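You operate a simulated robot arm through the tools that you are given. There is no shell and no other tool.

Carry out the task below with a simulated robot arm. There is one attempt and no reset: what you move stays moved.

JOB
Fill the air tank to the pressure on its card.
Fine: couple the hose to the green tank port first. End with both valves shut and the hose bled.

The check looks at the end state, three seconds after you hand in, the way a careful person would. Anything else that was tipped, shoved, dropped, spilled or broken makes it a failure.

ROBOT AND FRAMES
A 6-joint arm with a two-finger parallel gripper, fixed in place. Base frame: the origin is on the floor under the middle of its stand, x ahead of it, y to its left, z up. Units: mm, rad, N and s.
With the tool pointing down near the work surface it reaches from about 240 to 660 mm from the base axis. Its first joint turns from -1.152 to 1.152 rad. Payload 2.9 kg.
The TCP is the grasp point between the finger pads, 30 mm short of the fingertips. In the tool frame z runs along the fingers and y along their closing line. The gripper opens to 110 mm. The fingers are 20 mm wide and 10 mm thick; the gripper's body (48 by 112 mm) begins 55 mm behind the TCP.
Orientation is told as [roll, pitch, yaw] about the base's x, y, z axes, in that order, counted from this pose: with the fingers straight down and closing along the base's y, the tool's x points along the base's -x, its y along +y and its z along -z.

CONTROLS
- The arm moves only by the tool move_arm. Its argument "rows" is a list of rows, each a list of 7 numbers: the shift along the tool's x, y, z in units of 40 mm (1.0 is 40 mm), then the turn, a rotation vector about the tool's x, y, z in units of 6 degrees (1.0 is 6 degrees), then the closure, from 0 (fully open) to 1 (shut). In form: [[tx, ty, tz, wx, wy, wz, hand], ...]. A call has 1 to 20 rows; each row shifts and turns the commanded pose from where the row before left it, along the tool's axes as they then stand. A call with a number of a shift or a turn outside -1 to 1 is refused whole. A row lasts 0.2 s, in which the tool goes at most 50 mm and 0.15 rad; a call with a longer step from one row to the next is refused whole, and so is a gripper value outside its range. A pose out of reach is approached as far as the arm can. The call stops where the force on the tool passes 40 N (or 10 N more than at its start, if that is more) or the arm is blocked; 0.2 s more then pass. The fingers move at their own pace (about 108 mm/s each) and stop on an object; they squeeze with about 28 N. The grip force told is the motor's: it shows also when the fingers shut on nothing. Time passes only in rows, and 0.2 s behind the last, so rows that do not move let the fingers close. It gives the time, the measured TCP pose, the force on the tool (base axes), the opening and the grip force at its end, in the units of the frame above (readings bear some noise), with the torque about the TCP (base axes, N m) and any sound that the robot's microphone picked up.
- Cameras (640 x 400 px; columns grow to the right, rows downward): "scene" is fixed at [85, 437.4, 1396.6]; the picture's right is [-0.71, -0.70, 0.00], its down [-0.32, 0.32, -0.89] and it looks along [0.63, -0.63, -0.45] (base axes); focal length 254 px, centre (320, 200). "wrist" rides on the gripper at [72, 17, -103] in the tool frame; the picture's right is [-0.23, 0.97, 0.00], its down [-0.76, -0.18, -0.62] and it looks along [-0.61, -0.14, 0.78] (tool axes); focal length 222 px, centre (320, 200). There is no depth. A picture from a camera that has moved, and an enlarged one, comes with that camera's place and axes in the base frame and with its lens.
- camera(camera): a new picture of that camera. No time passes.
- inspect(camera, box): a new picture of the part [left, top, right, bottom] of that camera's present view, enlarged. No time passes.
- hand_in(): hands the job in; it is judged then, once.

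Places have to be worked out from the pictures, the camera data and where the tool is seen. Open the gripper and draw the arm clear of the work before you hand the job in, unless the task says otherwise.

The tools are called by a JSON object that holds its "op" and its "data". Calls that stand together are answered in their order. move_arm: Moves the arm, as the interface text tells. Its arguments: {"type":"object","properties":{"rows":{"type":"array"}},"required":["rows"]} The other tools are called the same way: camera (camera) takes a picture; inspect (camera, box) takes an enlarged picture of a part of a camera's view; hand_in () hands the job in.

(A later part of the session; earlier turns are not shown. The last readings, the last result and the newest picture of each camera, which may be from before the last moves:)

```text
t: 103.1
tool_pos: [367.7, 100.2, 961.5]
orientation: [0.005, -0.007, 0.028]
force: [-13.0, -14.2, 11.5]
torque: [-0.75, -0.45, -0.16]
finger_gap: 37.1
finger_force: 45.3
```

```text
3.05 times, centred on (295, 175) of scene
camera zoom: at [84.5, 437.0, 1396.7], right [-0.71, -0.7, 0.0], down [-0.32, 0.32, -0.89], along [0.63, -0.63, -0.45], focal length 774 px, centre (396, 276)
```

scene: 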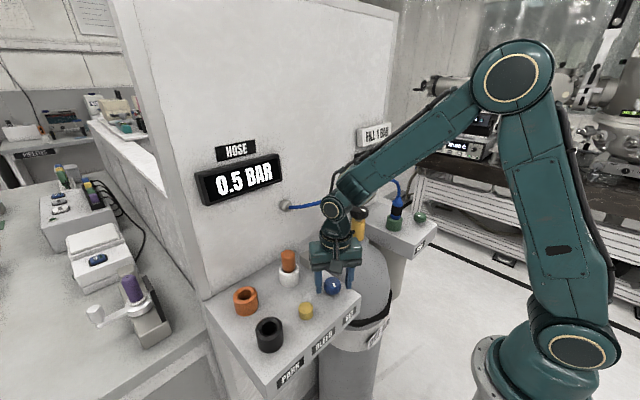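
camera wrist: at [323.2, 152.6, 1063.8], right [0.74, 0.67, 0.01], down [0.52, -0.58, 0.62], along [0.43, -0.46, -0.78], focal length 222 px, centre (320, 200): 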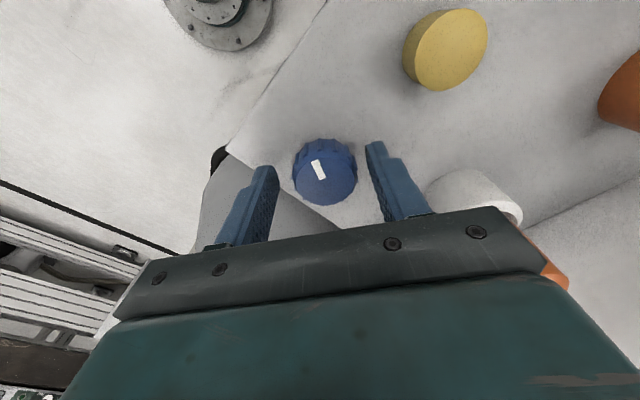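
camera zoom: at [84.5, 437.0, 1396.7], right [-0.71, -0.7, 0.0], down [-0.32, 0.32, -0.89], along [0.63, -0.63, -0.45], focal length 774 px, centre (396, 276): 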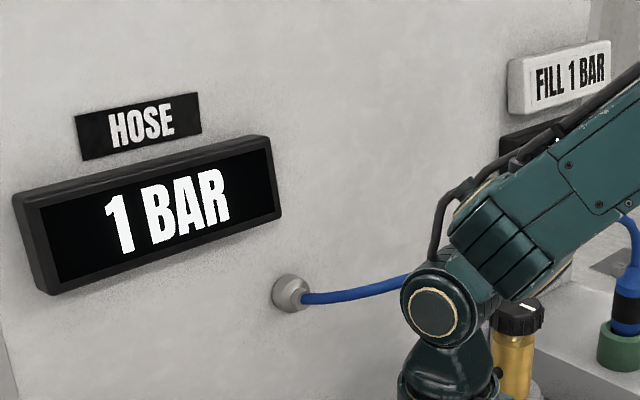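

Still 1 BAR at about 101°. I'll step back to about 92°, where it read 0.75 on the way up, to see if this regulator relieves at all.

{"op": "move_arm", "data": {"rows": [[0, 0, 0, 0, 0, 0.5, 1], [0, 0, 0, 0, 0, 0.5, 1], [0, 0, 0, 0, 0, 0.5, 1], [0, 0, 0, 0, 0, 0, 1], [0, 0, 0, 0, 0, 0, 1], [0, 0, 0, 0, 0, 0, 1]]}}

{"op": "inspect", "data": {"camera": "scene", "box": [190, 120, 400, 230]}}

{"op": "inspect", "data": {"camera": "wrist", "box": [260, 120, 380, 220]}}

```text
t: 104.5
tool_pos: [366.8, 100.7, 961.0]
orientation: [0.009, -0.005, -0.128]
force: [-6.7, 3.1, -8.7]
torque: [-0.46, -0.02, 0.04]
finger_gap: 37.5
finger_force: 45.2
```

```text
3.05 times, centred on (295, 175) of scene
camera zoom: at [84.9, 437.6, 1396.5], right [-0.71, -0.7, 0.0], down [-0.32, 0.32, -0.89], along [0.63, -0.63, -0.45], focal length 774 px, centre (396, 276)
```

zoom: 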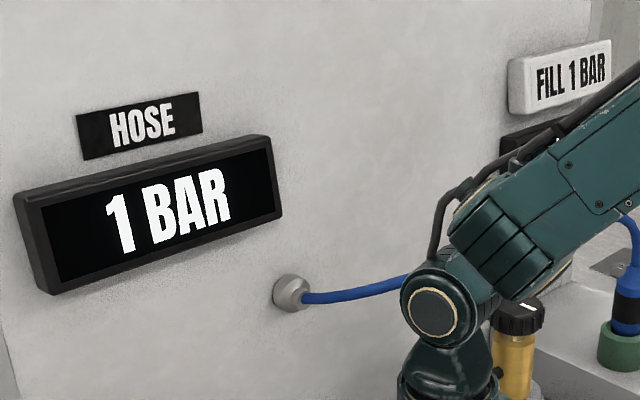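

```text
4.00 times, centred on (320, 170) of wrist
camera zoom: at [298.2, 126.9, 1063.1], right [0.35, 0.94, 0.01], down [0.73, -0.28, 0.63], along [0.59, -0.21, -0.78], focal length 888 px, centre (320, 320)
```

zoom: 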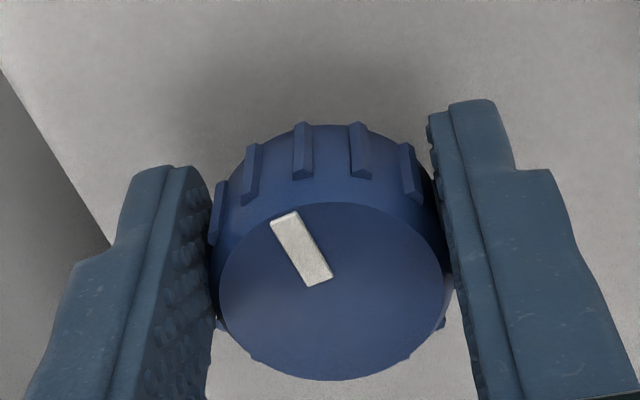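

It held 1 BAR, so the regulator doesn't relieve and overshoot should be avoided. From the flip points the scale is about 110–122° per bar, so I'll set the knob at about 117.5° for close to 1.0 bar.

{"op": "move_arm", "data": {"rows": [[0, 0, 0, 0, 0, -0.5, 1], [0, 0, 0, 0, 0, -0.5, 1], [0, 0, 0, 0, 0, -0.5, 1], [0, 0, 0, 0, 0, -0.5, 1], [0, 0, 0, 0, 0, -0.5, 1], [0, 0, 0, 0, 0, -0.5, 1], [0, 0, 0, 0, 0, -0.5, 1], [0, 0, 0, 0, 0, -0.5, 1], [0, 0, 0, 0, 0, -0.16, 1], [0, 0, 0, 0, 0, 0, 1], [0, 0, 0, 0, 0, 0, 1]]}}

{"op": "inspect", "data": {"camera": "scene", "box": [190, 120, 400, 230]}}

{"op": "inspect", "data": {"camera": "wrist", "box": [260, 120, 380, 220]}}

```text
t: 106.9
tool_pos: [366.8, 97.2, 959.4]
orientation: [0.0, -0.011, 0.302]
force: [1.7, -26.3, 2.5]
torque: [0.03, 0.77, -0.15]
finger_gap: 37.1
finger_force: 44.9
```

```text
3.05 times, centred on (295, 175) of scene
camera zoom: at [85.1, 436.7, 1396.8], right [-0.71, -0.7, 0.0], down [-0.32, 0.32, -0.89], along [0.63, -0.63, -0.45], focal length 774 px, centre (396, 276)
```

zoom: 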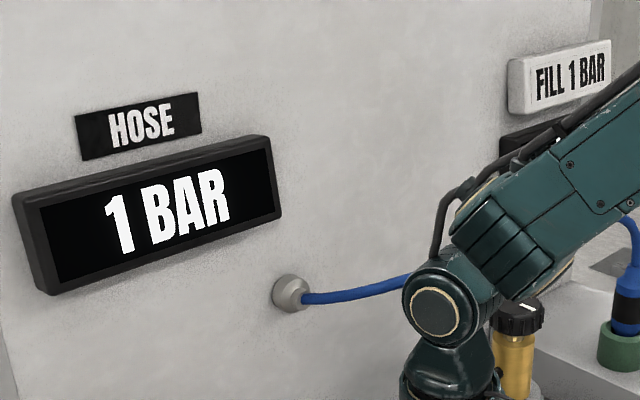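

```text
4.00 times, centred on (320, 170) of wrist
camera zoom: at [293.7, 92.8, 1062.6], right [-0.07, 1.0, 0.0], down [0.77, 0.06, 0.63], along [0.63, 0.05, -0.78], focal length 888 px, centre (320, 320)
```

zoom: 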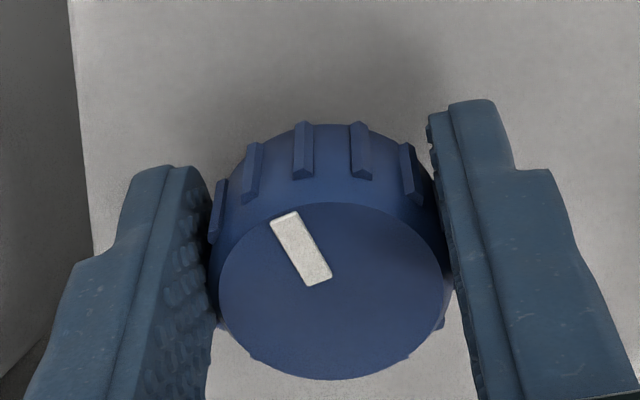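

Still 1 BAR with SET at about 117°. I'll release the knob, rise, and start rotating the wrist toward the start yaw for the tank valve.

{"op": "move_arm", "data": {"rows": [[0, 0, 0, 0, 0, 0, 0.45], [0, 0, 0, 0, 0, 0, 0.4], [0, 0, -0.4, 0, 0, 0, 0.4], [0, 0, -0.85, 0, 0, 0, 0.4], [0, 0, -0.85, 0, 0, 0, 0.4], [0, 0, -0.85, 0, 0, 0, 0.4], [0, 0, -0.85, 0, 0, 0, 0.4], [0, 0, -0.85, 0, 0, 1, 0.4], [0, 0, 0, 0, 0, 1, 0.4], [0, 0, 0, 0, 0, 1, 0.4], [0, 0, 0, 0, 0, 1, 0.4], [0, 0, 0, 0, 0, 0, 0.4]]}}

{"op": "camera", "data": {"camera": "wrist"}}

{"op": "camera", "data": {"camera": "scene"}}

```text
t: 109.5
tool_pos: [366.8, 98.6, 1148.3]
orientation: [0.008, -0.007, -0.112]
force: [0.5, -0.4, 0.5]
torque: [0.04, -0.01, -0.02]
finger_gap: 66.2
finger_force: 0.2
```

```text
taken
camera wrist: at [296.2, 123.6, 1250.2], right [0.34, 0.94, 0.01], down [0.73, -0.27, 0.63], along [0.59, -0.21, -0.78], focal length 222 px, centre (320, 200)
```

wrist: 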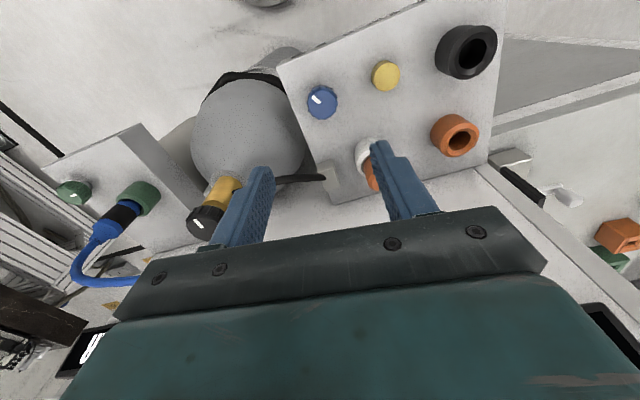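

```text
taken
```

scene: 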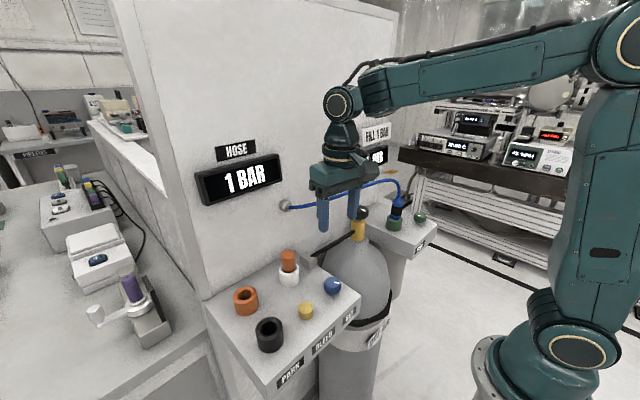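

The hose holds at 1 BAR. I'll travel in front of the hose to above the tank valve on the other side.

{"op": "move_arm", "data": {"rows": [[-0.032, -0.9525, 0, 0, 0, 0, 0.4], [-0.032, -0.9525, 0, 0, 0, 0, 0.4], [-0.032, -0.9525, 0, 0, 0, 0, 0.4], [-0.032, -0.9525, 0, 0, 0, 0, 0.4], [-0.032, -0.9525, 0, 0, 0, 0, 0.4], [-0.032, -0.9525, 0, 0, 0, 0, 0.4], [-0.032, -0.9525, 0, 0, 0, 0, 0.4], [-0.032, -0.9525, 0, 0, 0, 0, 0.4], [-0.032, -0.9525, 0, 0, 0, 0, 0.4], [-0.032, -0.9525, 0, 0, 0, 0, 0.4], [-0.032, -0.9525, 0, 0, 0, 0, 0.4], [0, 0, 0, 0, 0, 0, 0.4]]}}

{"op": "camera", "data": {"camera": "wrist"}}

{"op": "camera", "data": {"camera": "scene"}}

```text
t: 112.1
tool_pos: [333.6, -320.6, 1142.5]
orientation: [0.007, -0.007, -0.112]
force: [0.1, 0.0, -0.1]
torque: [-0.02, -0.01, -0.01]
finger_gap: 65.8
finger_force: 0.0
```

```text
taken
camera wrist: at [262.9, -295.1, 1244.3], right [0.33, 0.94, 0.01], down [0.73, -0.27, 0.63], along [0.59, -0.2, -0.78], focal length 222 px, centre (320, 200)
```

wrist: 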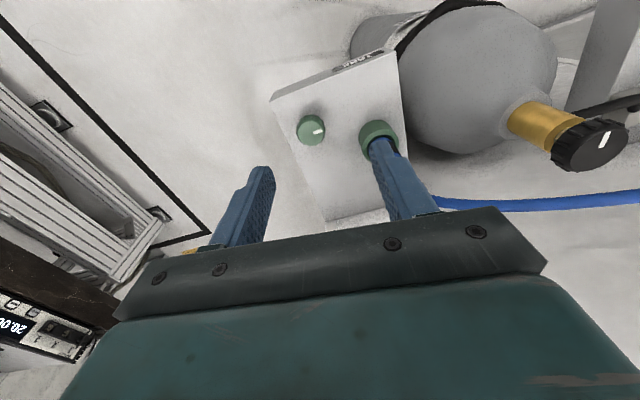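

```text
taken
```

scene: 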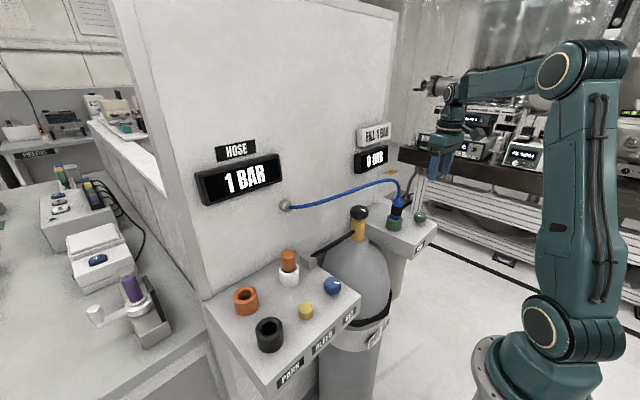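

Both displays are visible (HOSE 1 BAR, TANK 0 BAR). The green knob is at about (370, -341), so I'll turn to a start yaw of -20°, move above it and descend partway.

{"op": "move_arm", "data": {"rows": [[0, 0, 0, 0, 0, 0.757, 0.4], [0, 0, 0, 0, 0, 0.757, 0.4], [0, 0, 0, 0, 0, 0.757, 0.4], [-0.504, -0.0875, 0, 0, 0, 0, 0.4], [-0.504, -0.0875, 0, 0, 0, 0, 0.4], [0, 0, 0.95, 0, 0, 0, 0.4], [0, 0, 0.95, 0, 0, 0, 0.4], [0, 0, 0.95, 0, 0, 0, 0.4], [0, 0, 0.95, 0, 0, 0, 0.4], [0, 0, 0, 0, 0, 0, 0.4]]}}

{"op": "camera", "data": {"camera": "wrist"}}

{"op": "camera", "data": {"camera": "scene"}}

```text
t: 114.3
tool_pos: [370.2, -338.3, 990.5]
orientation: [0.008, -0.004, -0.351]
force: [-0.5, -0.5, -1.3]
torque: [0.01, 0.02, -0.05]
finger_gap: 66.1
finger_force: 0.0
```

```text
taken
camera wrist: at [307.9, -298.3, 1093.1], right [0.55, 0.84, 0.01], down [0.65, -0.43, 0.63], along [0.53, -0.34, -0.78], focal length 222 px, centre (320, 200)
```

wrist: 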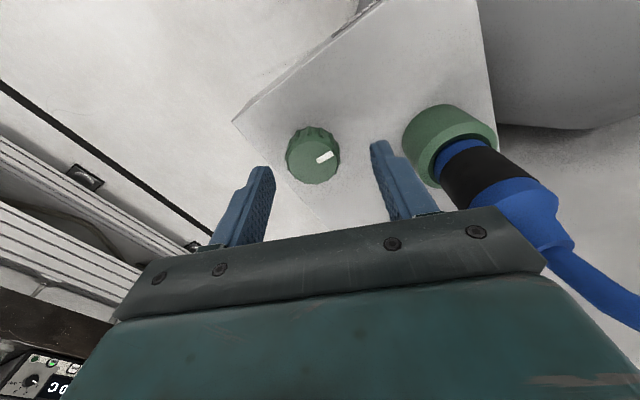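

```text
taken
```

scene: 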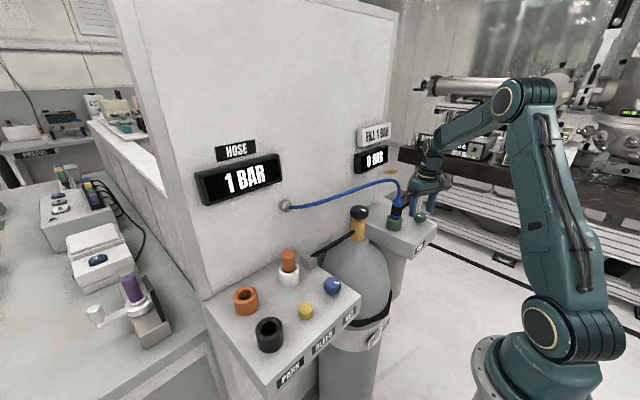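

The green knob appears about 5 mm toward -y of my line. I'll correct that, lower a bit more and check again.

{"op": "move_arm", "data": {"rows": [[-0.04, -0.13, 0.2, 0, 0, 0, 0.4], [0, 0, 0.2, 0, 0, 0, 0.4], [0, 0, 0, 0, 0, 0, 0.4]]}}

{"op": "camera", "data": {"camera": "wrist"}}

{"op": "inspect", "data": {"camera": "wrist", "box": [250, 110, 390, 220]}}

{"op": "inspect", "data": {"camera": "scene", "box": [380, 160, 460, 240]}}

```text
t: 115.1
tool_pos: [369.6, -344.1, 975.0]
orientation: [0.009, -0.006, -0.352]
force: [0.0, -0.2, -1.1]
torque: [-0.05, 0.02, 0.0]
finger_gap: 66.0
finger_force: 0.1
```

```text
taken
camera wrist: at [308.1, -303.4, 1077.6], right [0.55, 0.84, 0.01], down [0.65, -0.43, 0.63], along [0.53, -0.34, -0.78], focal length 222 px, centre (320, 200)
```

wrist: 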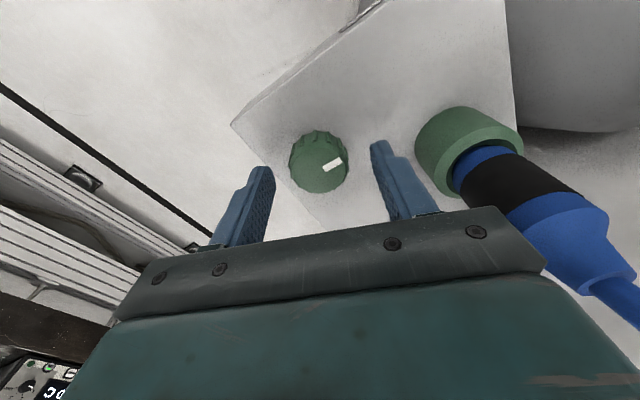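

```text
3.64 times, centred on (320, 165) of wrist
camera zoom: at [308.1, -303.4, 1077.6], right [0.55, 0.84, 0.01], down [0.65, -0.43, 0.63], along [0.53, -0.34, -0.78], focal length 808 px, centre (320, 327)
```

zoom: 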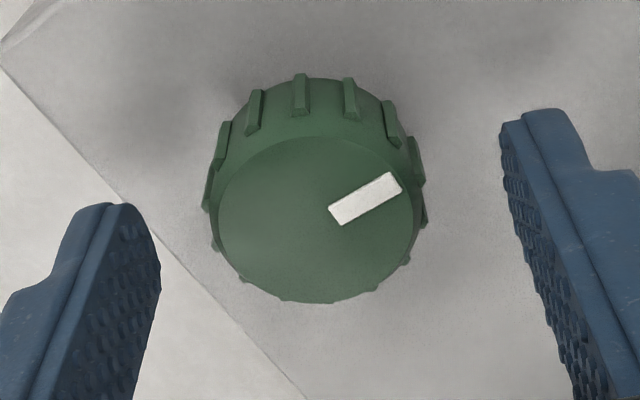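

```text
5.00 times, centred on (420, 200) of scene
camera zoom: at [85.0, 437.4, 1396.6], right [-0.71, -0.7, 0.0], down [-0.32, 0.32, -0.89], along [0.63, -0.63, -0.45], focal length 1270 px, centre (-180, 200)
```

zoom: 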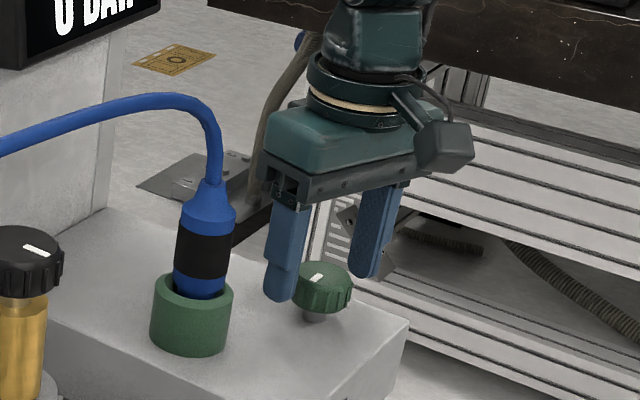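

The knob is well centred, with its top at about z 955. I'll lower the last 17 mm and close on it.

{"op": "move_arm", "data": {"rows": [[-0.04, 0, 0.2, 0, 0, 0, 0.4], [0, 0, 0.2, 0, 0, 0, 0.4], [0, 0, 0, 0, 0, 0, 0.4], [0, 0, 0, 0, 0, 0, 1], [0, 0, 0, 0, 0, 0, 1], [0, 0, 0, 0, 0, 0, 1]]}}

{"op": "inspect", "data": {"camera": "wrist", "box": [250, 110, 390, 220]}}

```text
t: 116.5
tool_pos: [370.3, -345.0, 959.7]
orientation: [0.008, -0.006, -0.352]
force: [-1.0, -6.6, -3.1]
torque: [-0.92, 0.06, 0.01]
finger_gap: 38.2
finger_force: 44.6
```

```text
3.64 times, centred on (320, 165) of wrist
camera zoom: at [309.3, -304.3, 1062.2], right [0.55, 0.84, 0.01], down [0.65, -0.43, 0.63], along [0.53, -0.34, -0.78], focal length 808 px, centre (320, 327)
```

zoom: 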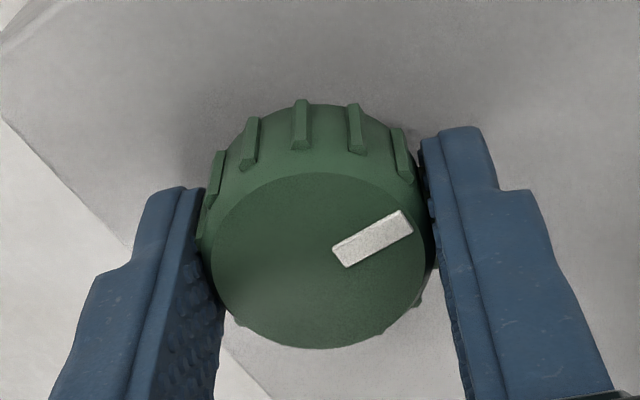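

Gripped at 38 mm with little side load. I'll open the tank valve counter-clockwise by 30° and watch the tank display.

{"op": "move_arm", "data": {"rows": [[0, 0, 0, 0, 0, -0.5, 1], [0, 0, 0, 0, 0, -0.5, 1], [0, 0, 0, 0, 0, -0.5, 1], [0, 0, 0, 0, 0, -0.5, 1], [0, 0, 0, 0, 0, -0.5, 1], [0, 0, 0, 0, 0, -0.5, 1], [0, 0, 0, 0, 0, -0.5, 1], [0, 0, 0, 0, 0, -0.5, 1], [0, 0, 0, 0, 0, -0.5, 1], [0, 0, 0, 0, 0, -0.5, 1], [0, 0, 0, 0, 0, 0, 1]]}}

{"op": "camera", "data": {"camera": "scene"}}

{"op": "inspect", "data": {"camera": "scene", "box": [190, 110, 430, 240]}}

```text
t: 118.9
tool_pos: [371.1, -344.9, 960.1]
orientation: [0.002, -0.009, 0.174]
force: [-0.7, -17.9, -7.0]
torque: [-0.49, 0.82, 0.05]
finger_gap: 37.7
finger_force: 45.5
```

```text
taken
```

scene: 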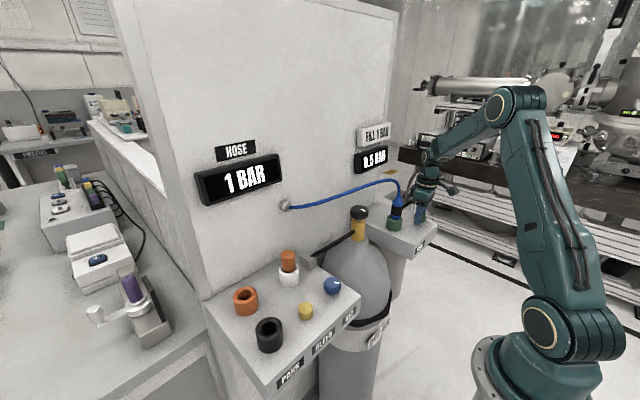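

```text
2.67 times, centred on (310, 175) of scene
camera zoom: at [85.1, 436.9, 1396.7], right [-0.71, -0.7, 0.0], down [-0.32, 0.32, -0.89], along [0.63, -0.63, -0.45], focal length 677 px, centre (347, 267)
```

zoom: 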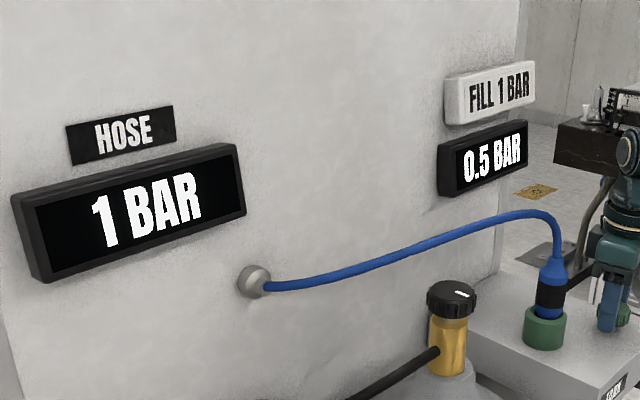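

The coupling works: TANK is at 0.5 BAR and rising while HOSE holds 1 BAR. I'll wait a second and read again.

{"op": "move_arm", "data": {"rows": [[0, 0, 0, 0, 0, 0, 1], [0, 0, 0, 0, 0, 0, 1], [0, 0, 0, 0, 0, 0, 1], [0, 0, 0, 0, 0, 0, 1]]}}

{"op": "inspect", "data": {"camera": "scene", "box": [190, 110, 430, 240]}}

```text
t: 119.9
tool_pos: [370.8, -345.4, 959.9]
orientation: [0.003, -0.008, 0.171]
force: [-1.7, -17.1, -6.0]
torque: [-0.72, -0.01, 0.02]
finger_gap: 37.5
finger_force: 44.8
```

```text
2.67 times, centred on (310, 175) of scene
camera zoom: at [85.0, 437.0, 1396.7], right [-0.71, -0.7, 0.0], down [-0.32, 0.32, -0.89], along [0.63, -0.63, -0.45], focal length 677 px, centre (347, 267)
```

zoom: 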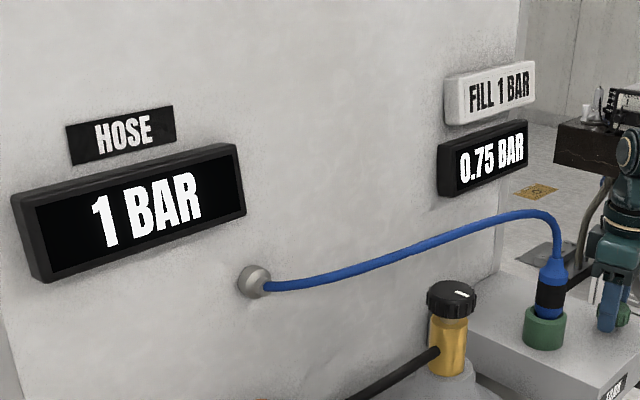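

TANK is at 0.75 BAR and still rising. I'll wait about 3 s more for it to level with the hose.

{"op": "move_arm", "data": {"rows": [[0, 0, 0, 0, 0, 0, 1], [0, 0, 0, 0, 0, 0, 1], [0, 0, 0, 0, 0, 0, 1], [0, 0, 0, 0, 0, 0, 1], [0, 0, 0, 0, 0, 0, 1], [0, 0, 0, 0, 0, 0, 1], [0, 0, 0, 0, 0, 0, 1], [0, 0, 0, 0, 0, 0, 1]]}}

{"op": "inspect", "data": {"camera": "scene", "box": [190, 110, 430, 240]}}

```text
t: 121.7
tool_pos: [371.7, -345.6, 960.2]
orientation: [0.004, -0.007, 0.173]
force: [-2.0, -17.6, -3.6]
torque: [-0.6, -0.05, -0.01]
finger_gap: 37.7
finger_force: 45.4
```

```text
2.67 times, centred on (310, 175) of scene
camera zoom: at [85.0, 437.0, 1396.7], right [-0.71, -0.7, 0.0], down [-0.32, 0.32, -0.89], along [0.63, -0.63, -0.45], focal length 677 px, centre (347, 267)
```

zoom: 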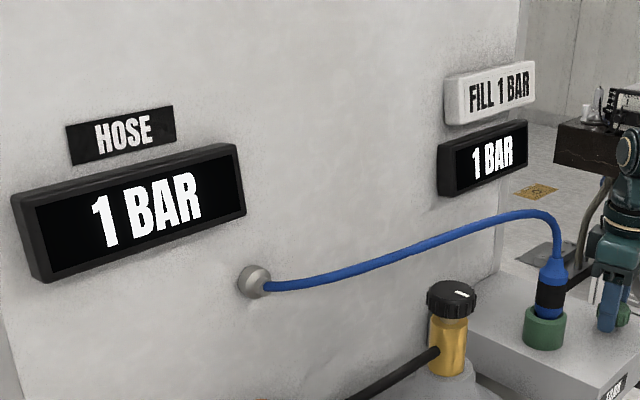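

TANK shows 1 BAR, matching the card. I'll give it 3 s more to equalise with the set pressure before shutting the tank valve.

{"op": "move_arm", "data": {"rows": [[0, 0, 0, 0, 0, 0, 1], [0, 0, 0, 0, 0, 0, 1], [0, 0, 0, 0, 0, 0, 1], [0, 0, 0, 0, 0, 0, 1], [0, 0, 0, 0, 0, 0, 1], [0, 0, 0, 0, 0, 0, 1], [0, 0, 0, 0, 0, 0, 1], [0, 0, 0, 0, 0, 0, 1], [0, 0, 0, 0, 0, 0, 1], [0, 0, 0, 0, 0, 0, 1], [0, 0, 0, 0, 0, 0, 1], [0, 0, 0, 0, 0, 0, 1], [0, 0, 0, 0, 0, 0, 1], [0, 0, 0, 0, 0, 0, 1], [0, 0, 0, 0, 0, 0, 1], [0, 0, 0, 0, 0, 0, 1]]}}

{"op": "inspect", "data": {"camera": "scene", "box": [190, 110, 430, 240]}}

{"op": "inspect", "data": {"camera": "wrist", "box": [250, 110, 390, 220]}}

```text
t: 125.1
tool_pos: [370.2, -344.1, 959.9]
orientation: [0.005, -0.008, 0.172]
force: [-0.9, -17.8, -2.3]
torque: [-0.64, -0.04, 0.03]
finger_gap: 37.8
finger_force: 44.8
```

```text
2.67 times, centred on (310, 175) of scene
camera zoom: at [85.0, 437.0, 1396.7], right [-0.71, -0.7, 0.0], down [-0.32, 0.32, -0.89], along [0.63, -0.63, -0.45], focal length 677 px, centre (347, 267)
```

zoom: 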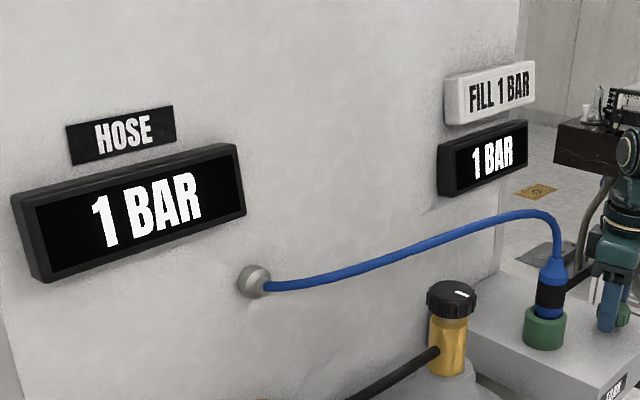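

```text
3.64 times, centred on (320, 165) of wrist
camera zoom: at [297.2, -340.4, 1062.0], right [0.06, 1.0, 0.01], down [0.78, -0.05, 0.63], along [0.63, -0.03, -0.78], focal length 808 px, centre (320, 327)
```

zoom: 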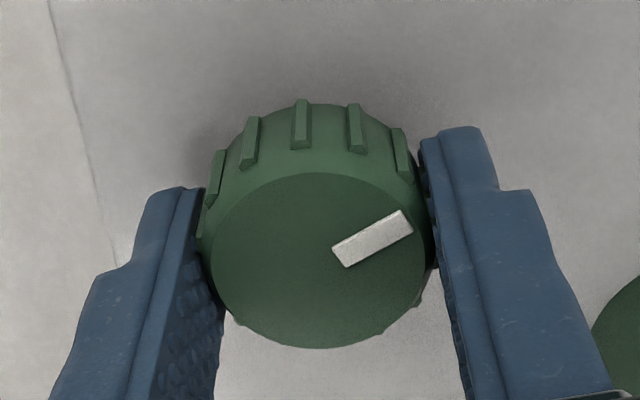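

Both displays sit steady at 1 BAR. I'll shut the tank valve now, turning clockwise 30° plus a few degrees to feel the stop.

{"op": "move_arm", "data": {"rows": [[0, 0, 0, 0, 0, 0.5, 1], [0, 0, 0, 0, 0, 0.5, 1], [0, 0, 0, 0, 0, 0.5, 1], [0, 0, 0, 0, 0, 0.5, 1], [0, 0, 0, 0, 0, 0.5, 1], [0, 0, 0, 0, 0, 0.5, 1], [0, 0, 0, 0, 0, 0.5, 1], [0, 0, 0, 0, 0, 0.5, 1], [0, 0, 0, 0, 0, 0.5, 1], [0, 0, 0, 0, 0, 0.5, 1], [0, 0, 0, 0, 0, 0.5, 1], [0, 0, 0, 0, 0, 0.5, 1], [0, 0, 0, 0, 0, 0, 1]]}}

{"op": "inspect", "data": {"camera": "scene", "box": [190, 110, 430, 240]}}

{"op": "inspect", "data": {"camera": "wrist", "box": [250, 110, 390, 220]}}

```text
t: 127.9
tool_pos: [371.3, -345.8, 959.4]
orientation: [0.007, -0.006, -0.459]
force: [1.2, -29.3, -4.8]
torque: [-0.76, -0.08, 0.56]
finger_gap: 37.7
finger_force: 45.2
```

```text
2.67 times, centred on (310, 175) of scene
camera zoom: at [85.1, 436.6, 1396.8], right [-0.71, -0.7, 0.0], down [-0.32, 0.32, -0.89], along [0.63, -0.63, -0.45], focal length 677 px, centre (347, 267)
```

zoom: 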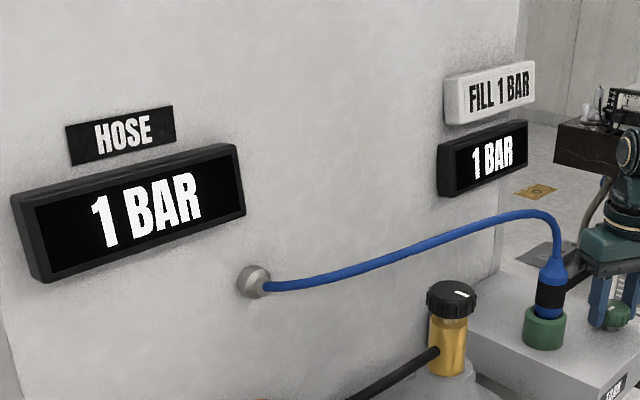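

```text
3.64 times, centred on (320, 165) of wrist
camera zoom: at [314.4, -298.1, 1062.2], right [0.63, 0.77, 0.01], down [0.6, -0.5, 0.63], along [0.49, -0.39, -0.78], focal length 808 px, centre (320, 327)
```

zoom: 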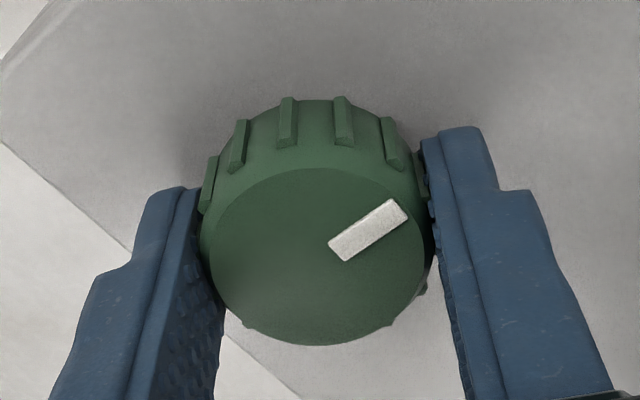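

The stop was felt at +0.56 N·m, so the tank valve is shut and TANK still reads 1 BAR. I'll release and rise clear.

{"op": "move_arm", "data": {"rows": [[0, 0, 0, 0, 0, 0, 0.4], [0, 0, 0, 0, 0, 0, 0.3], [0, 0, -0.4, 0, 0, 0, 0.3], [0, 0, -0.8, 0, 0, 0, 0.3], [0, 0, -0.9, 0, 0, 0, 0.3], [0, 0, -0.9, 0, 0, 0, 0.3], [0, 0, -0.9, 0, 0, 0, 0.3], [0, 0, -0.9, 0, 0, 0, 0.3], [0, 0, -0.9, 0, 0, 0, 0.3], [0, 0, -0.9, 0, 0, 0, 0.3], [0, 0, 0, 0, 0, 0, 0.3]]}}

{"op": "camera", "data": {"camera": "wrist"}}

{"op": "camera", "data": {"camera": "scene"}}

```text
t: 130.3
tool_pos: [371.4, -347.0, 1225.3]
orientation: [0.009, -0.001, -0.454]
force: [-0.8, 0.8, -0.1]
torque: [0.01, 0.0, -0.01]
finger_gap: 77.3
finger_force: 0.0
```

```text
taken
camera wrist: at [313.9, -300.1, 1328.2], right [0.63, 0.77, 0.01], down [0.6, -0.5, 0.62], along [0.49, -0.39, -0.78], focal length 222 px, centre (320, 200)
```

wrist: 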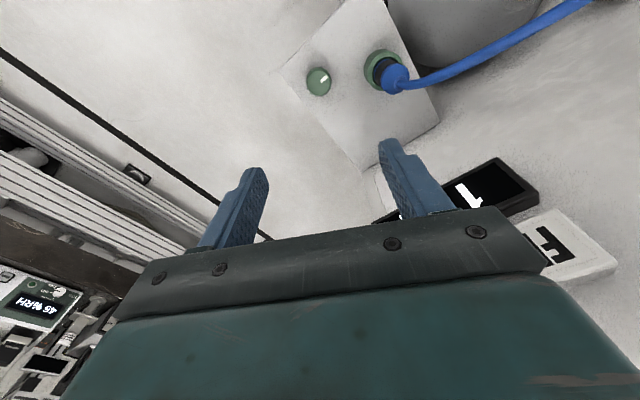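

```text
taken
```

scene: 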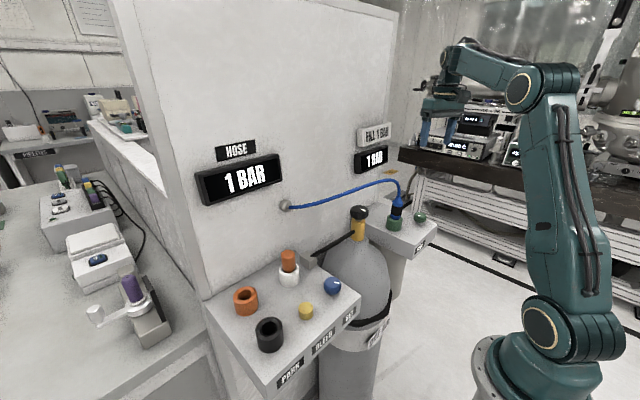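

Displays read HOSE 1, TANK 1. Next I'll shut the bottle valve, going back to the front approach used before (yaw -41°, pitch 51°).

{"op": "move_arm", "data": {"rows": [[0.347, 0.757, -0.0575, 0, 0, 0, 0.3], [0.347, 0.757, -0.0575, 0, 0, 0, 0.3], [0.347, 0.757, -0.0575, 0, 0, 0, 0.3], [0.347, 0.757, -0.0575, 0, 0, 0, 0.3], [0.347, 0.757, -0.0575, 0, 0, 0, 0.3], [0.347, 0.757, -0.0575, 0, 0, 0, 0.3], [0.347, 0.757, -0.0575, 0, 0, 0, 0.3], [0.347, 0.757, -0.0575, 0, 0, 0, 0.3], [0.347, 0.757, -0.0575, 0, 0, 0, 0.3], [0.347, 0.757, -0.0575, 0, 0, 0, 0.3], [0, 0, 0, 0, 0, 0.86, 0.3], [0, 0, 0, 0, 0, 0.86, 0.3], [0, 0, 0, 0, 0, 0.86, 0.3], [0, 0, 0, 0, 0, 0, 0.3]]}}

{"op": "move_arm", "data": {"rows": [[0, 0, 0, 0, -1, 0, 0.3], [0, 0, 0, 0, -1, 0, 0.3], [0, 0, 0, 0, -1, 0, 0.3], [0, 0, 0, 0, -1, 0, 0.3], [0, 0, 0, 0, -1, 0, 0.3], [0, 0, 0, 0, -1, 0, 0.3], [0, 0, 0, 0, -1, 0, 0.3], [0, 0, 0, 0, -1, 0, 0.3], [0, 0, 0, 0, -0.46, 0, 0.3], [0, 0, 0, 0, 0, 0, 0.3]]}}

{"op": "camera", "data": {"camera": "wrist"}}

{"op": "camera", "data": {"camera": "scene"}}

```text
t: 133.3
tool_pos: [377.0, -11.5, 1248.5]
orientation: [0.009, -0.002, -0.724]
force: [-0.8, -0.2, 0.1]
torque: [0.0, -0.01, 0.01]
finger_gap: 77.1
finger_force: 0.0
```

```text
t: 135.5
tool_pos: [377.8, -17.4, 1249.2]
orientation: [0.015, -0.889, -0.736]
force: [0.3, 0.3, -0.2]
torque: [0.0, 0.01, -0.01]
finger_gap: 76.8
finger_force: 0.1
out of reach, approached as far as the arm can: row 1
```

```text
taken
camera wrist: at [296.3, 79.8, 1258.4], right [0.75, 0.63, 0.19], down [-0.13, -0.14, 0.98], along [0.65, -0.76, -0.02], focal length 222 px, centre (320, 200)
```

wrist: 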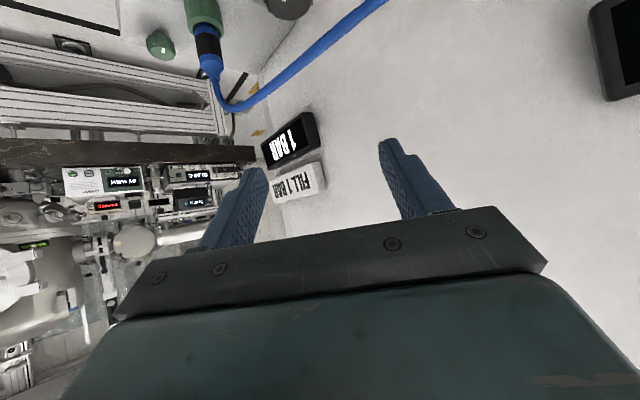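

```text
taken
```

scene: 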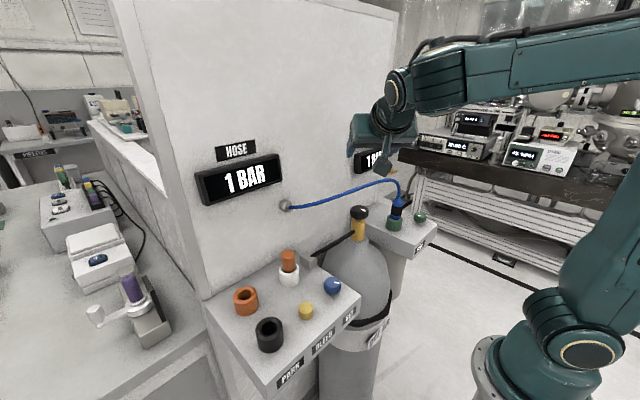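

Same pose as before. I'll descend to knob height in front of the bottle.

{"op": "move_arm", "data": {"rows": [[0.568, 0, 0.4615, 0, 0, 0, 0.3], [0.568, 0, 0.4615, 0, 0, 0, 0.3], [0.568, 0, 0.4615, 0, 0, 0, 0.3], [0.568, 0, 0.4615, 0, 0, 0, 0.3], [0.568, 0, 0.4615, 0, 0, 0, 0.3], [0.568, 0, 0.4615, 0, 0, 0, 0.3], [0.568, 0, 0.4615, 0, 0, 0, 0.3], [0, 0, 0, 0, 0, 0, 0.3]]}}

{"op": "camera", "data": {"camera": "wrist"}}

```text
t: 137.3
tool_pos: [380.2, -16.3, 1044.9]
orientation: [0.017, -0.887, -0.736]
force: [0.5, -0.2, 0.0]
torque: [-0.02, -0.02, -0.02]
finger_gap: 77.1
finger_force: 0.0
```

```text
taken
camera wrist: at [297.5, 80.9, 1053.9], right [0.75, 0.63, 0.19], down [-0.13, -0.14, 0.98], along [0.65, -0.76, -0.02], focal length 222 px, centre (320, 200)
```

wrist: 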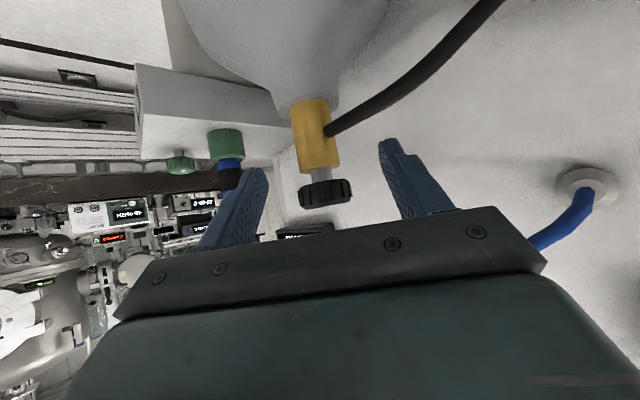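

The knob sits as expected. I'll advance to it, using the TCP position (440, -80) that worked well before.

{"op": "move_arm", "data": {"rows": [[-0.2, -0.06, 0.25, 0, 0, 0, 0.3], [-0.289, -0.04, 0.3625, 0, 0, 0, 0.3], [-0.289, -0.04, 0.3625, 0, 0, 0, 0.3], [-0.289, -0.0375, 0.3625, 0, 0, 0, 0.3], [-0.288, 0, 0.3625, 0, 0, 0, 0.3], [0, 0, 0, 0, 0, 0, 0.3]]}}

{"op": "camera", "data": {"camera": "wrist"}}

```text
t: 138.7
tool_pos: [441.2, -78.3, 1044.0]
orientation: [0.016, -0.887, -0.736]
force: [-0.1, 0.3, 0.9]
torque: [0.0, 0.02, 0.05]
finger_gap: 77.3
finger_force: 0.2
```

```text
taken
camera wrist: at [358.5, 18.3, 1052.4], right [0.75, 0.63, 0.19], down [-0.13, -0.14, 0.98], along [0.65, -0.76, -0.02], focal length 222 px, centre (320, 200)
```

wrist: 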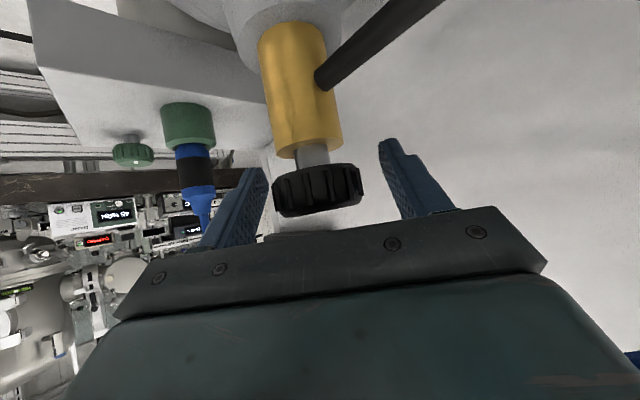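

Centred. I'll swing the open fingers around the knob to +10° yaw without touching it, then grip.

{"op": "move_arm", "data": {"rows": [[0, -0.03, 0, 0, 0, 0, 0.3], [0, 0, 0, -0.664, 0, -0.538, 0.3], [0, 0, 0, -0.664, 0, -0.538, 0.3], [0, 0, 0, -0.664, 0, -0.538, 0.3], [0, 0, 0, -0.664, 0, -0.538, 0.3], [0, 0, 0, -0.664, 0, -0.538, 0.3], [0, 0, 0, -0.664, 0, -0.538, 0.3], [0, 0, 0, -0.664, 0, -0.538, 0.3], [0, 0, 0, -0.664, 0, -0.538, 0.3], [0, 0, 0, -0.664, 0, -0.538, 0.3], [0, 0, 0, -0.664, 0, -0.538, 0.3], [0, 0, 0, 0, 0, 0, 0.3], [0, 0, 0, 0, 0, 0, 1], [0, 0, 0, 0, 0, 0, 1], [0, 0, 0, 0, 0, 0, 1]]}}

{"op": "camera", "data": {"camera": "wrist"}}

```text
t: 141.9
tool_pos: [440.1, -80.2, 1044.1]
orientation: [0.011, -0.895, 0.162]
force: [-0.3, 2.1, 1.0]
torque: [-0.41, -0.24, 0.01]
finger_gap: 47.3
finger_force: 45.1
```

```text
taken
camera wrist: at [313.6, -84.0, 1052.2], right [-0.03, 0.98, 0.18], down [0.02, -0.18, 0.98], along [1.0, 0.03, -0.02], focal length 222 px, centre (320, 200)
```

wrist: 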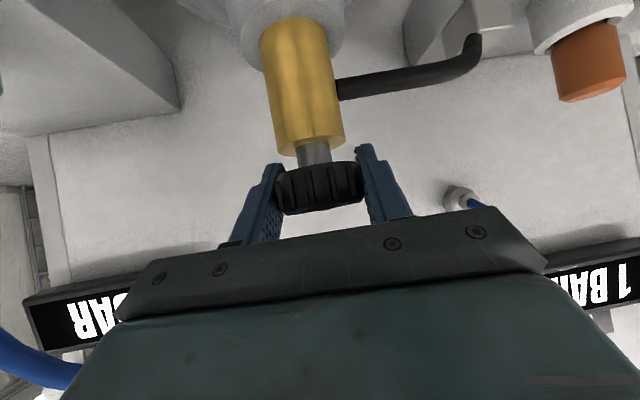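

Gripped with negligible side load. I'll turn the bottle valve clockwise through a 52° stroke.

{"op": "move_arm", "data": {"rows": [[0, 0, 0, 0.52, 0, 0.417, 1], [0, 0, 0, 0.52, 0, 0.417, 1], [0, 0, 0, 0.52, 0, 0.417, 1], [0, 0, 0, 0.52, 0, 0.417, 1], [0, 0, 0, 0.52, 0, 0.417, 1], [0, 0, 0, 0.52, 0, 0.417, 1], [0, 0, 0, 0.52, 0, 0.417, 1], [0, 0, 0, 0.52, 0, 0.417, 1], [0, 0, 0, 0.52, 0, 0.417, 1], [0, 0, 0, 0.52, 0, 0.417, 1], [0, 0, 0, 0.52, 0, 0.417, 1], [0, 0, 0, 0.52, 0, 0.417, 1], [0, 0, 0, 0.52, 0, 0.417, 1], [0, 0, 0, 0, 0, 0, 1]]}}

{"op": "camera", "data": {"camera": "scene"}}

```text
t: 144.9
tool_pos: [439.6, -80.3, 1045.4]
orientation: [0.009, -0.889, -0.747]
force: [-2.8, 16.6, 15.4]
torque: [0.47, 0.75, -0.02]
finger_gap: 47.1
finger_force: 44.9
```

```text
taken
```

scene: 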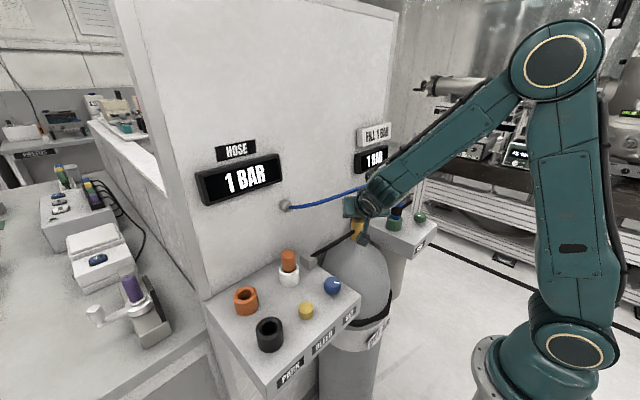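

Turned about 52° clockwise without a stop. I'll release, swing back with open fingers and regrip for the second stroke.

{"op": "move_arm", "data": {"rows": [[0, 0, 0, 0, 0, 0, 0.3], [0, 0, 0, 0, 0, 0, 0.3], [0, 0, 0, -0.664, 0, -0.538, 0.3], [0, 0, 0, -0.664, 0, -0.538, 0.3], [0, 0, 0, -0.664, 0, -0.538, 0.3], [0, 0, 0, -0.664, 0, -0.538, 0.3], [0, 0, 0, -0.664, 0, -0.538, 0.3], [0, 0, 0, -0.664, 0, -0.538, 0.3], [0, 0, 0, -0.664, 0, -0.538, 0.3], [0, 0, 0, -0.664, 0, -0.538, 0.3], [0, 0, 0, -0.664, 0, -0.538, 0.3], [0, 0, 0, -0.664, 0, -0.538, 0.3], [0, 0, 0, 0, 0, 0, 0.3], [0, 0, 0, 0, 0, 0, 1], [0, 0, 0, 0, 0, 0, 1], [0, 0, 0, 0, 0, 0, 1]]}}

{"op": "camera", "data": {"camera": "wrist"}}

```text
t: 148.3
tool_pos: [439.5, -80.6, 1043.8]
orientation: [0.004, -0.893, 0.155]
force: [-0.4, 1.5, -0.1]
torque: [-0.07, -0.47, 0.03]
finger_gap: 47.4
finger_force: 44.9
```

```text
taken
camera wrist: at [313.7, -82.3, 1053.0], right [-0.01, 0.98, 0.18], down [0.02, -0.18, 0.98], along [1.0, 0.02, -0.02], focal length 222 px, centre (320, 200)
```

wrist: 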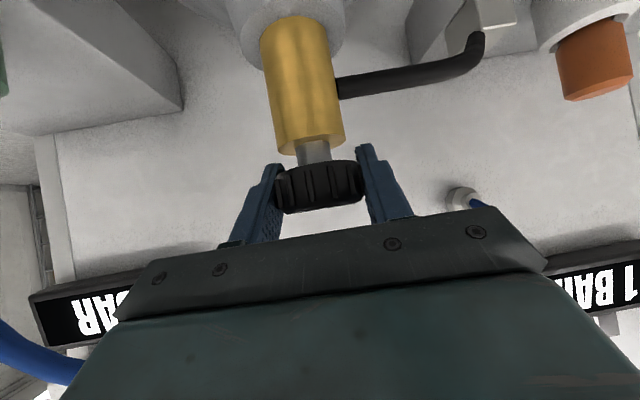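

Regripped cleanly. I'll do the second clockwise stroke until I feel the closed stop.

{"op": "move_arm", "data": {"rows": [[0, 0, 0, 0.52, 0, 0.417, 1], [0, 0, 0, 0.52, 0, 0.417, 1], [0, 0, 0, 0.52, 0, 0.417, 1], [0, 0, 0, 0.52, 0, 0.417, 1], [0, 0, 0, 0.52, 0, 0.417, 1], [0, 0, 0, 0.52, 0, 0.417, 1], [0, 0, 0, 0.52, 0, 0.417, 1], [0, 0, 0, 0.52, 0, 0.417, 1], [0, 0, 0, 0.52, 0, 0.417, 1], [0, 0, 0, 0.52, 0, 0.417, 1], [0, 0, 0, 0.52, 0, 0.417, 1], [0, 0, 0, 0, 0, 0, 1]]}}

{"op": "camera", "data": {"camera": "scene"}}

```text
t: 150.9
tool_pos: [439.6, -79.0, 1044.4]
orientation: [0.001, -0.894, -0.61]
force: [2.0, 9.0, 11.1]
torque: [-0.48, -0.59, 1.2]
finger_gap: 47.1
finger_force: 45.1
```

```text
taken
```

scene: 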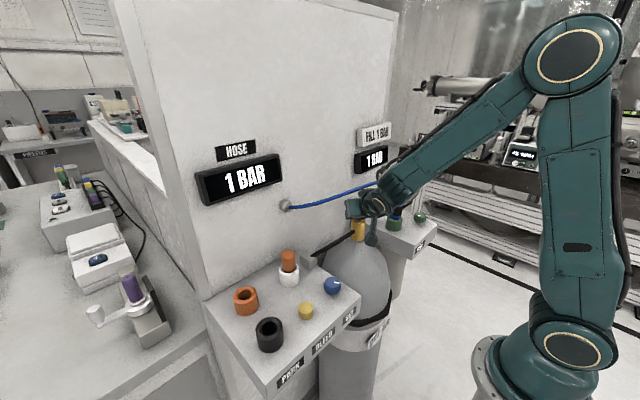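

Torque climbed to 1.2 N·m, so the bottle valve is at its closed stop. I'll release and withdraw along the entry path.

{"op": "move_arm", "data": {"rows": [[0, 0, 0, 0, 0, 0, 0.3], [0, 0, 0, 0, 0, 0, 0.3], [0, 0, 0, 0.47, 0, 0.375, 0.3], [0, 0, 0, 0.47, 0, 0.375, 0.3], [0.3, 0, -0.37, 0, 0, 0, 0.3], [0.3, 0, -0.37, 0, 0, 0, 0.3], [0.3, 0, -0.37, 0, 0, 0, 0.3], [0.3, 0, -0.37, 0, 0, 0, 0.3], [0, 0, 0, 0, 0, 0, 0.3]]}}

{"op": "camera", "data": {"camera": "wrist"}}

{"op": "camera", "data": {"camera": "scene"}}

```text
t: 152.9
tool_pos: [383.3, -29.1, 1045.7]
orientation: [-0.002, -0.892, -0.736]
force: [-0.3, 0.3, 0.9]
torque: [-0.02, 0.03, -0.01]
finger_gap: 77.0
finger_force: 0.1
```

```text
taken
camera wrist: at [301.7, 68.4, 1052.4], right [0.76, 0.63, 0.18], down [-0.12, -0.13, 0.98], along [0.64, -0.77, -0.02], focal length 222 px, centre (320, 200)
```

wrist: 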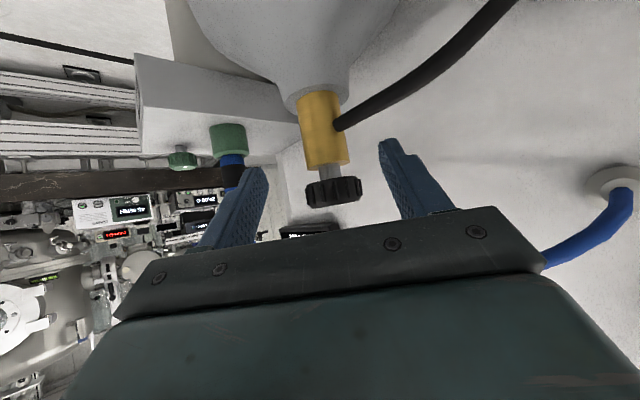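

```text
taken
```

scene: 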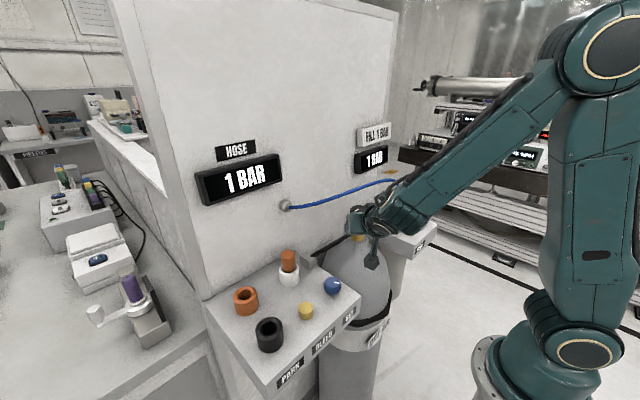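

The knob is released and I'm clear of it. I'll rise and straighten the gripper, then check all the pointers.

{"op": "move_arm", "data": {"rows": [[-0.5835, 0, -0.471, 0, 0, 0, 0.3], [-0.5835, 0, -0.471, 0, 0, 0, 0.3], [-0.5835, 0, -0.471, 0, 0, 0, 0.3], [-0.5835, 0, -0.471, 0, 0, 0, 0.3], [-0.5835, 0, -0.471, 0, 0, 0, 0.3], [0, 0, 0, 0, 1, 0, 0.3], [0, 0, 0, 0, 1, 0, 0.3], [0, 0, 0, 0, 1, 0, 0.3], [0, 0, 0, 0, 1, 0, 0.3], [0, 0, 0, 0, 1, 0, 0.3], [0, 0, 0, 0, 1, 0, 0.3], [0, 0, 0, 0, 1, 0, 0.3], [0, 0, 0, 0, 1, 0, 0.3], [0, 0, 0, 0, 0.52, 0, 0.3], [0, 0, 0, 0, 0, 0, 0.3]]}}

{"op": "move_arm", "data": {"rows": [[0, 0, 0, 0, 0, -1, 0.6], [0, 0, 0, 0, 0, -1, 1], [0, 0, 0, 0, 0, -1, 1], [0, 0, 0, 0, 0, -1, 1], [0, 0, 0, 0, 0, -1, 1], [0, 0, 0, 0, 0, -1, 1], [0, 0, 0, 0, 0, -1, 1], [0, 0, 0, 0, 0, 0, 1]]}}

{"op": "camera", "data": {"camera": "wrist"}}

{"op": "inspect", "data": {"camera": "scene", "box": [290, 130, 450, 300]}}

```text
t: 156.1
tool_pos: [382.8, -29.0, 1193.6]
orientation: [-0.002, 0.003, -0.737]
force: [-0.4, 0.6, -1.1]
torque: [0.01, 0.01, 0.02]
finger_gap: 77.0
finger_force: 0.0
```

```text
t: 157.9
tool_pos: [382.9, -29.8, 1193.8]
orientation: [0.0, 0.0, -0.002]
force: [-0.1, 0.6, -0.3]
torque: [-0.01, 0.01, -0.02]
finger_gap: 0.1
finger_force: 27.7
```

```text
taken
camera wrist: at [311.4, -11.8, 1296.7], right [0.23, 0.97, 0.0], down [0.76, -0.18, 0.62], along [0.61, -0.14, -0.78], focal length 222 px, centre (320, 200)
```

wrist: 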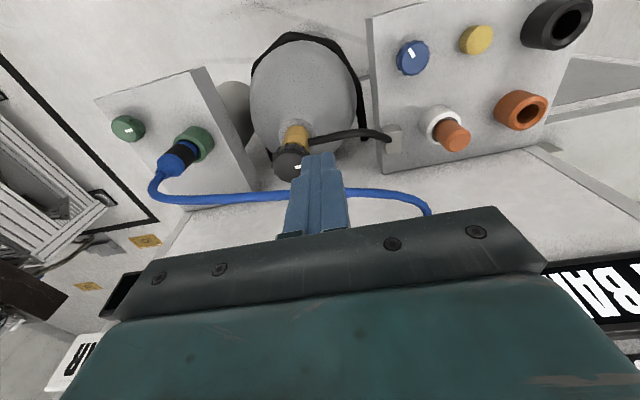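

```text
2.35 times, centred on (370, 215) of scene
camera zoom: at [85.0, 437.4, 1396.6], right [-0.71, -0.7, 0.0], down [-0.32, 0.32, -0.89], along [0.63, -0.63, -0.45], focal length 597 px, centre (202, 165)
```

zoom: 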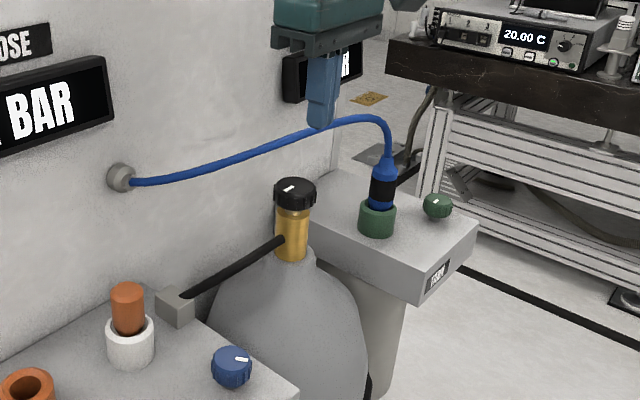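

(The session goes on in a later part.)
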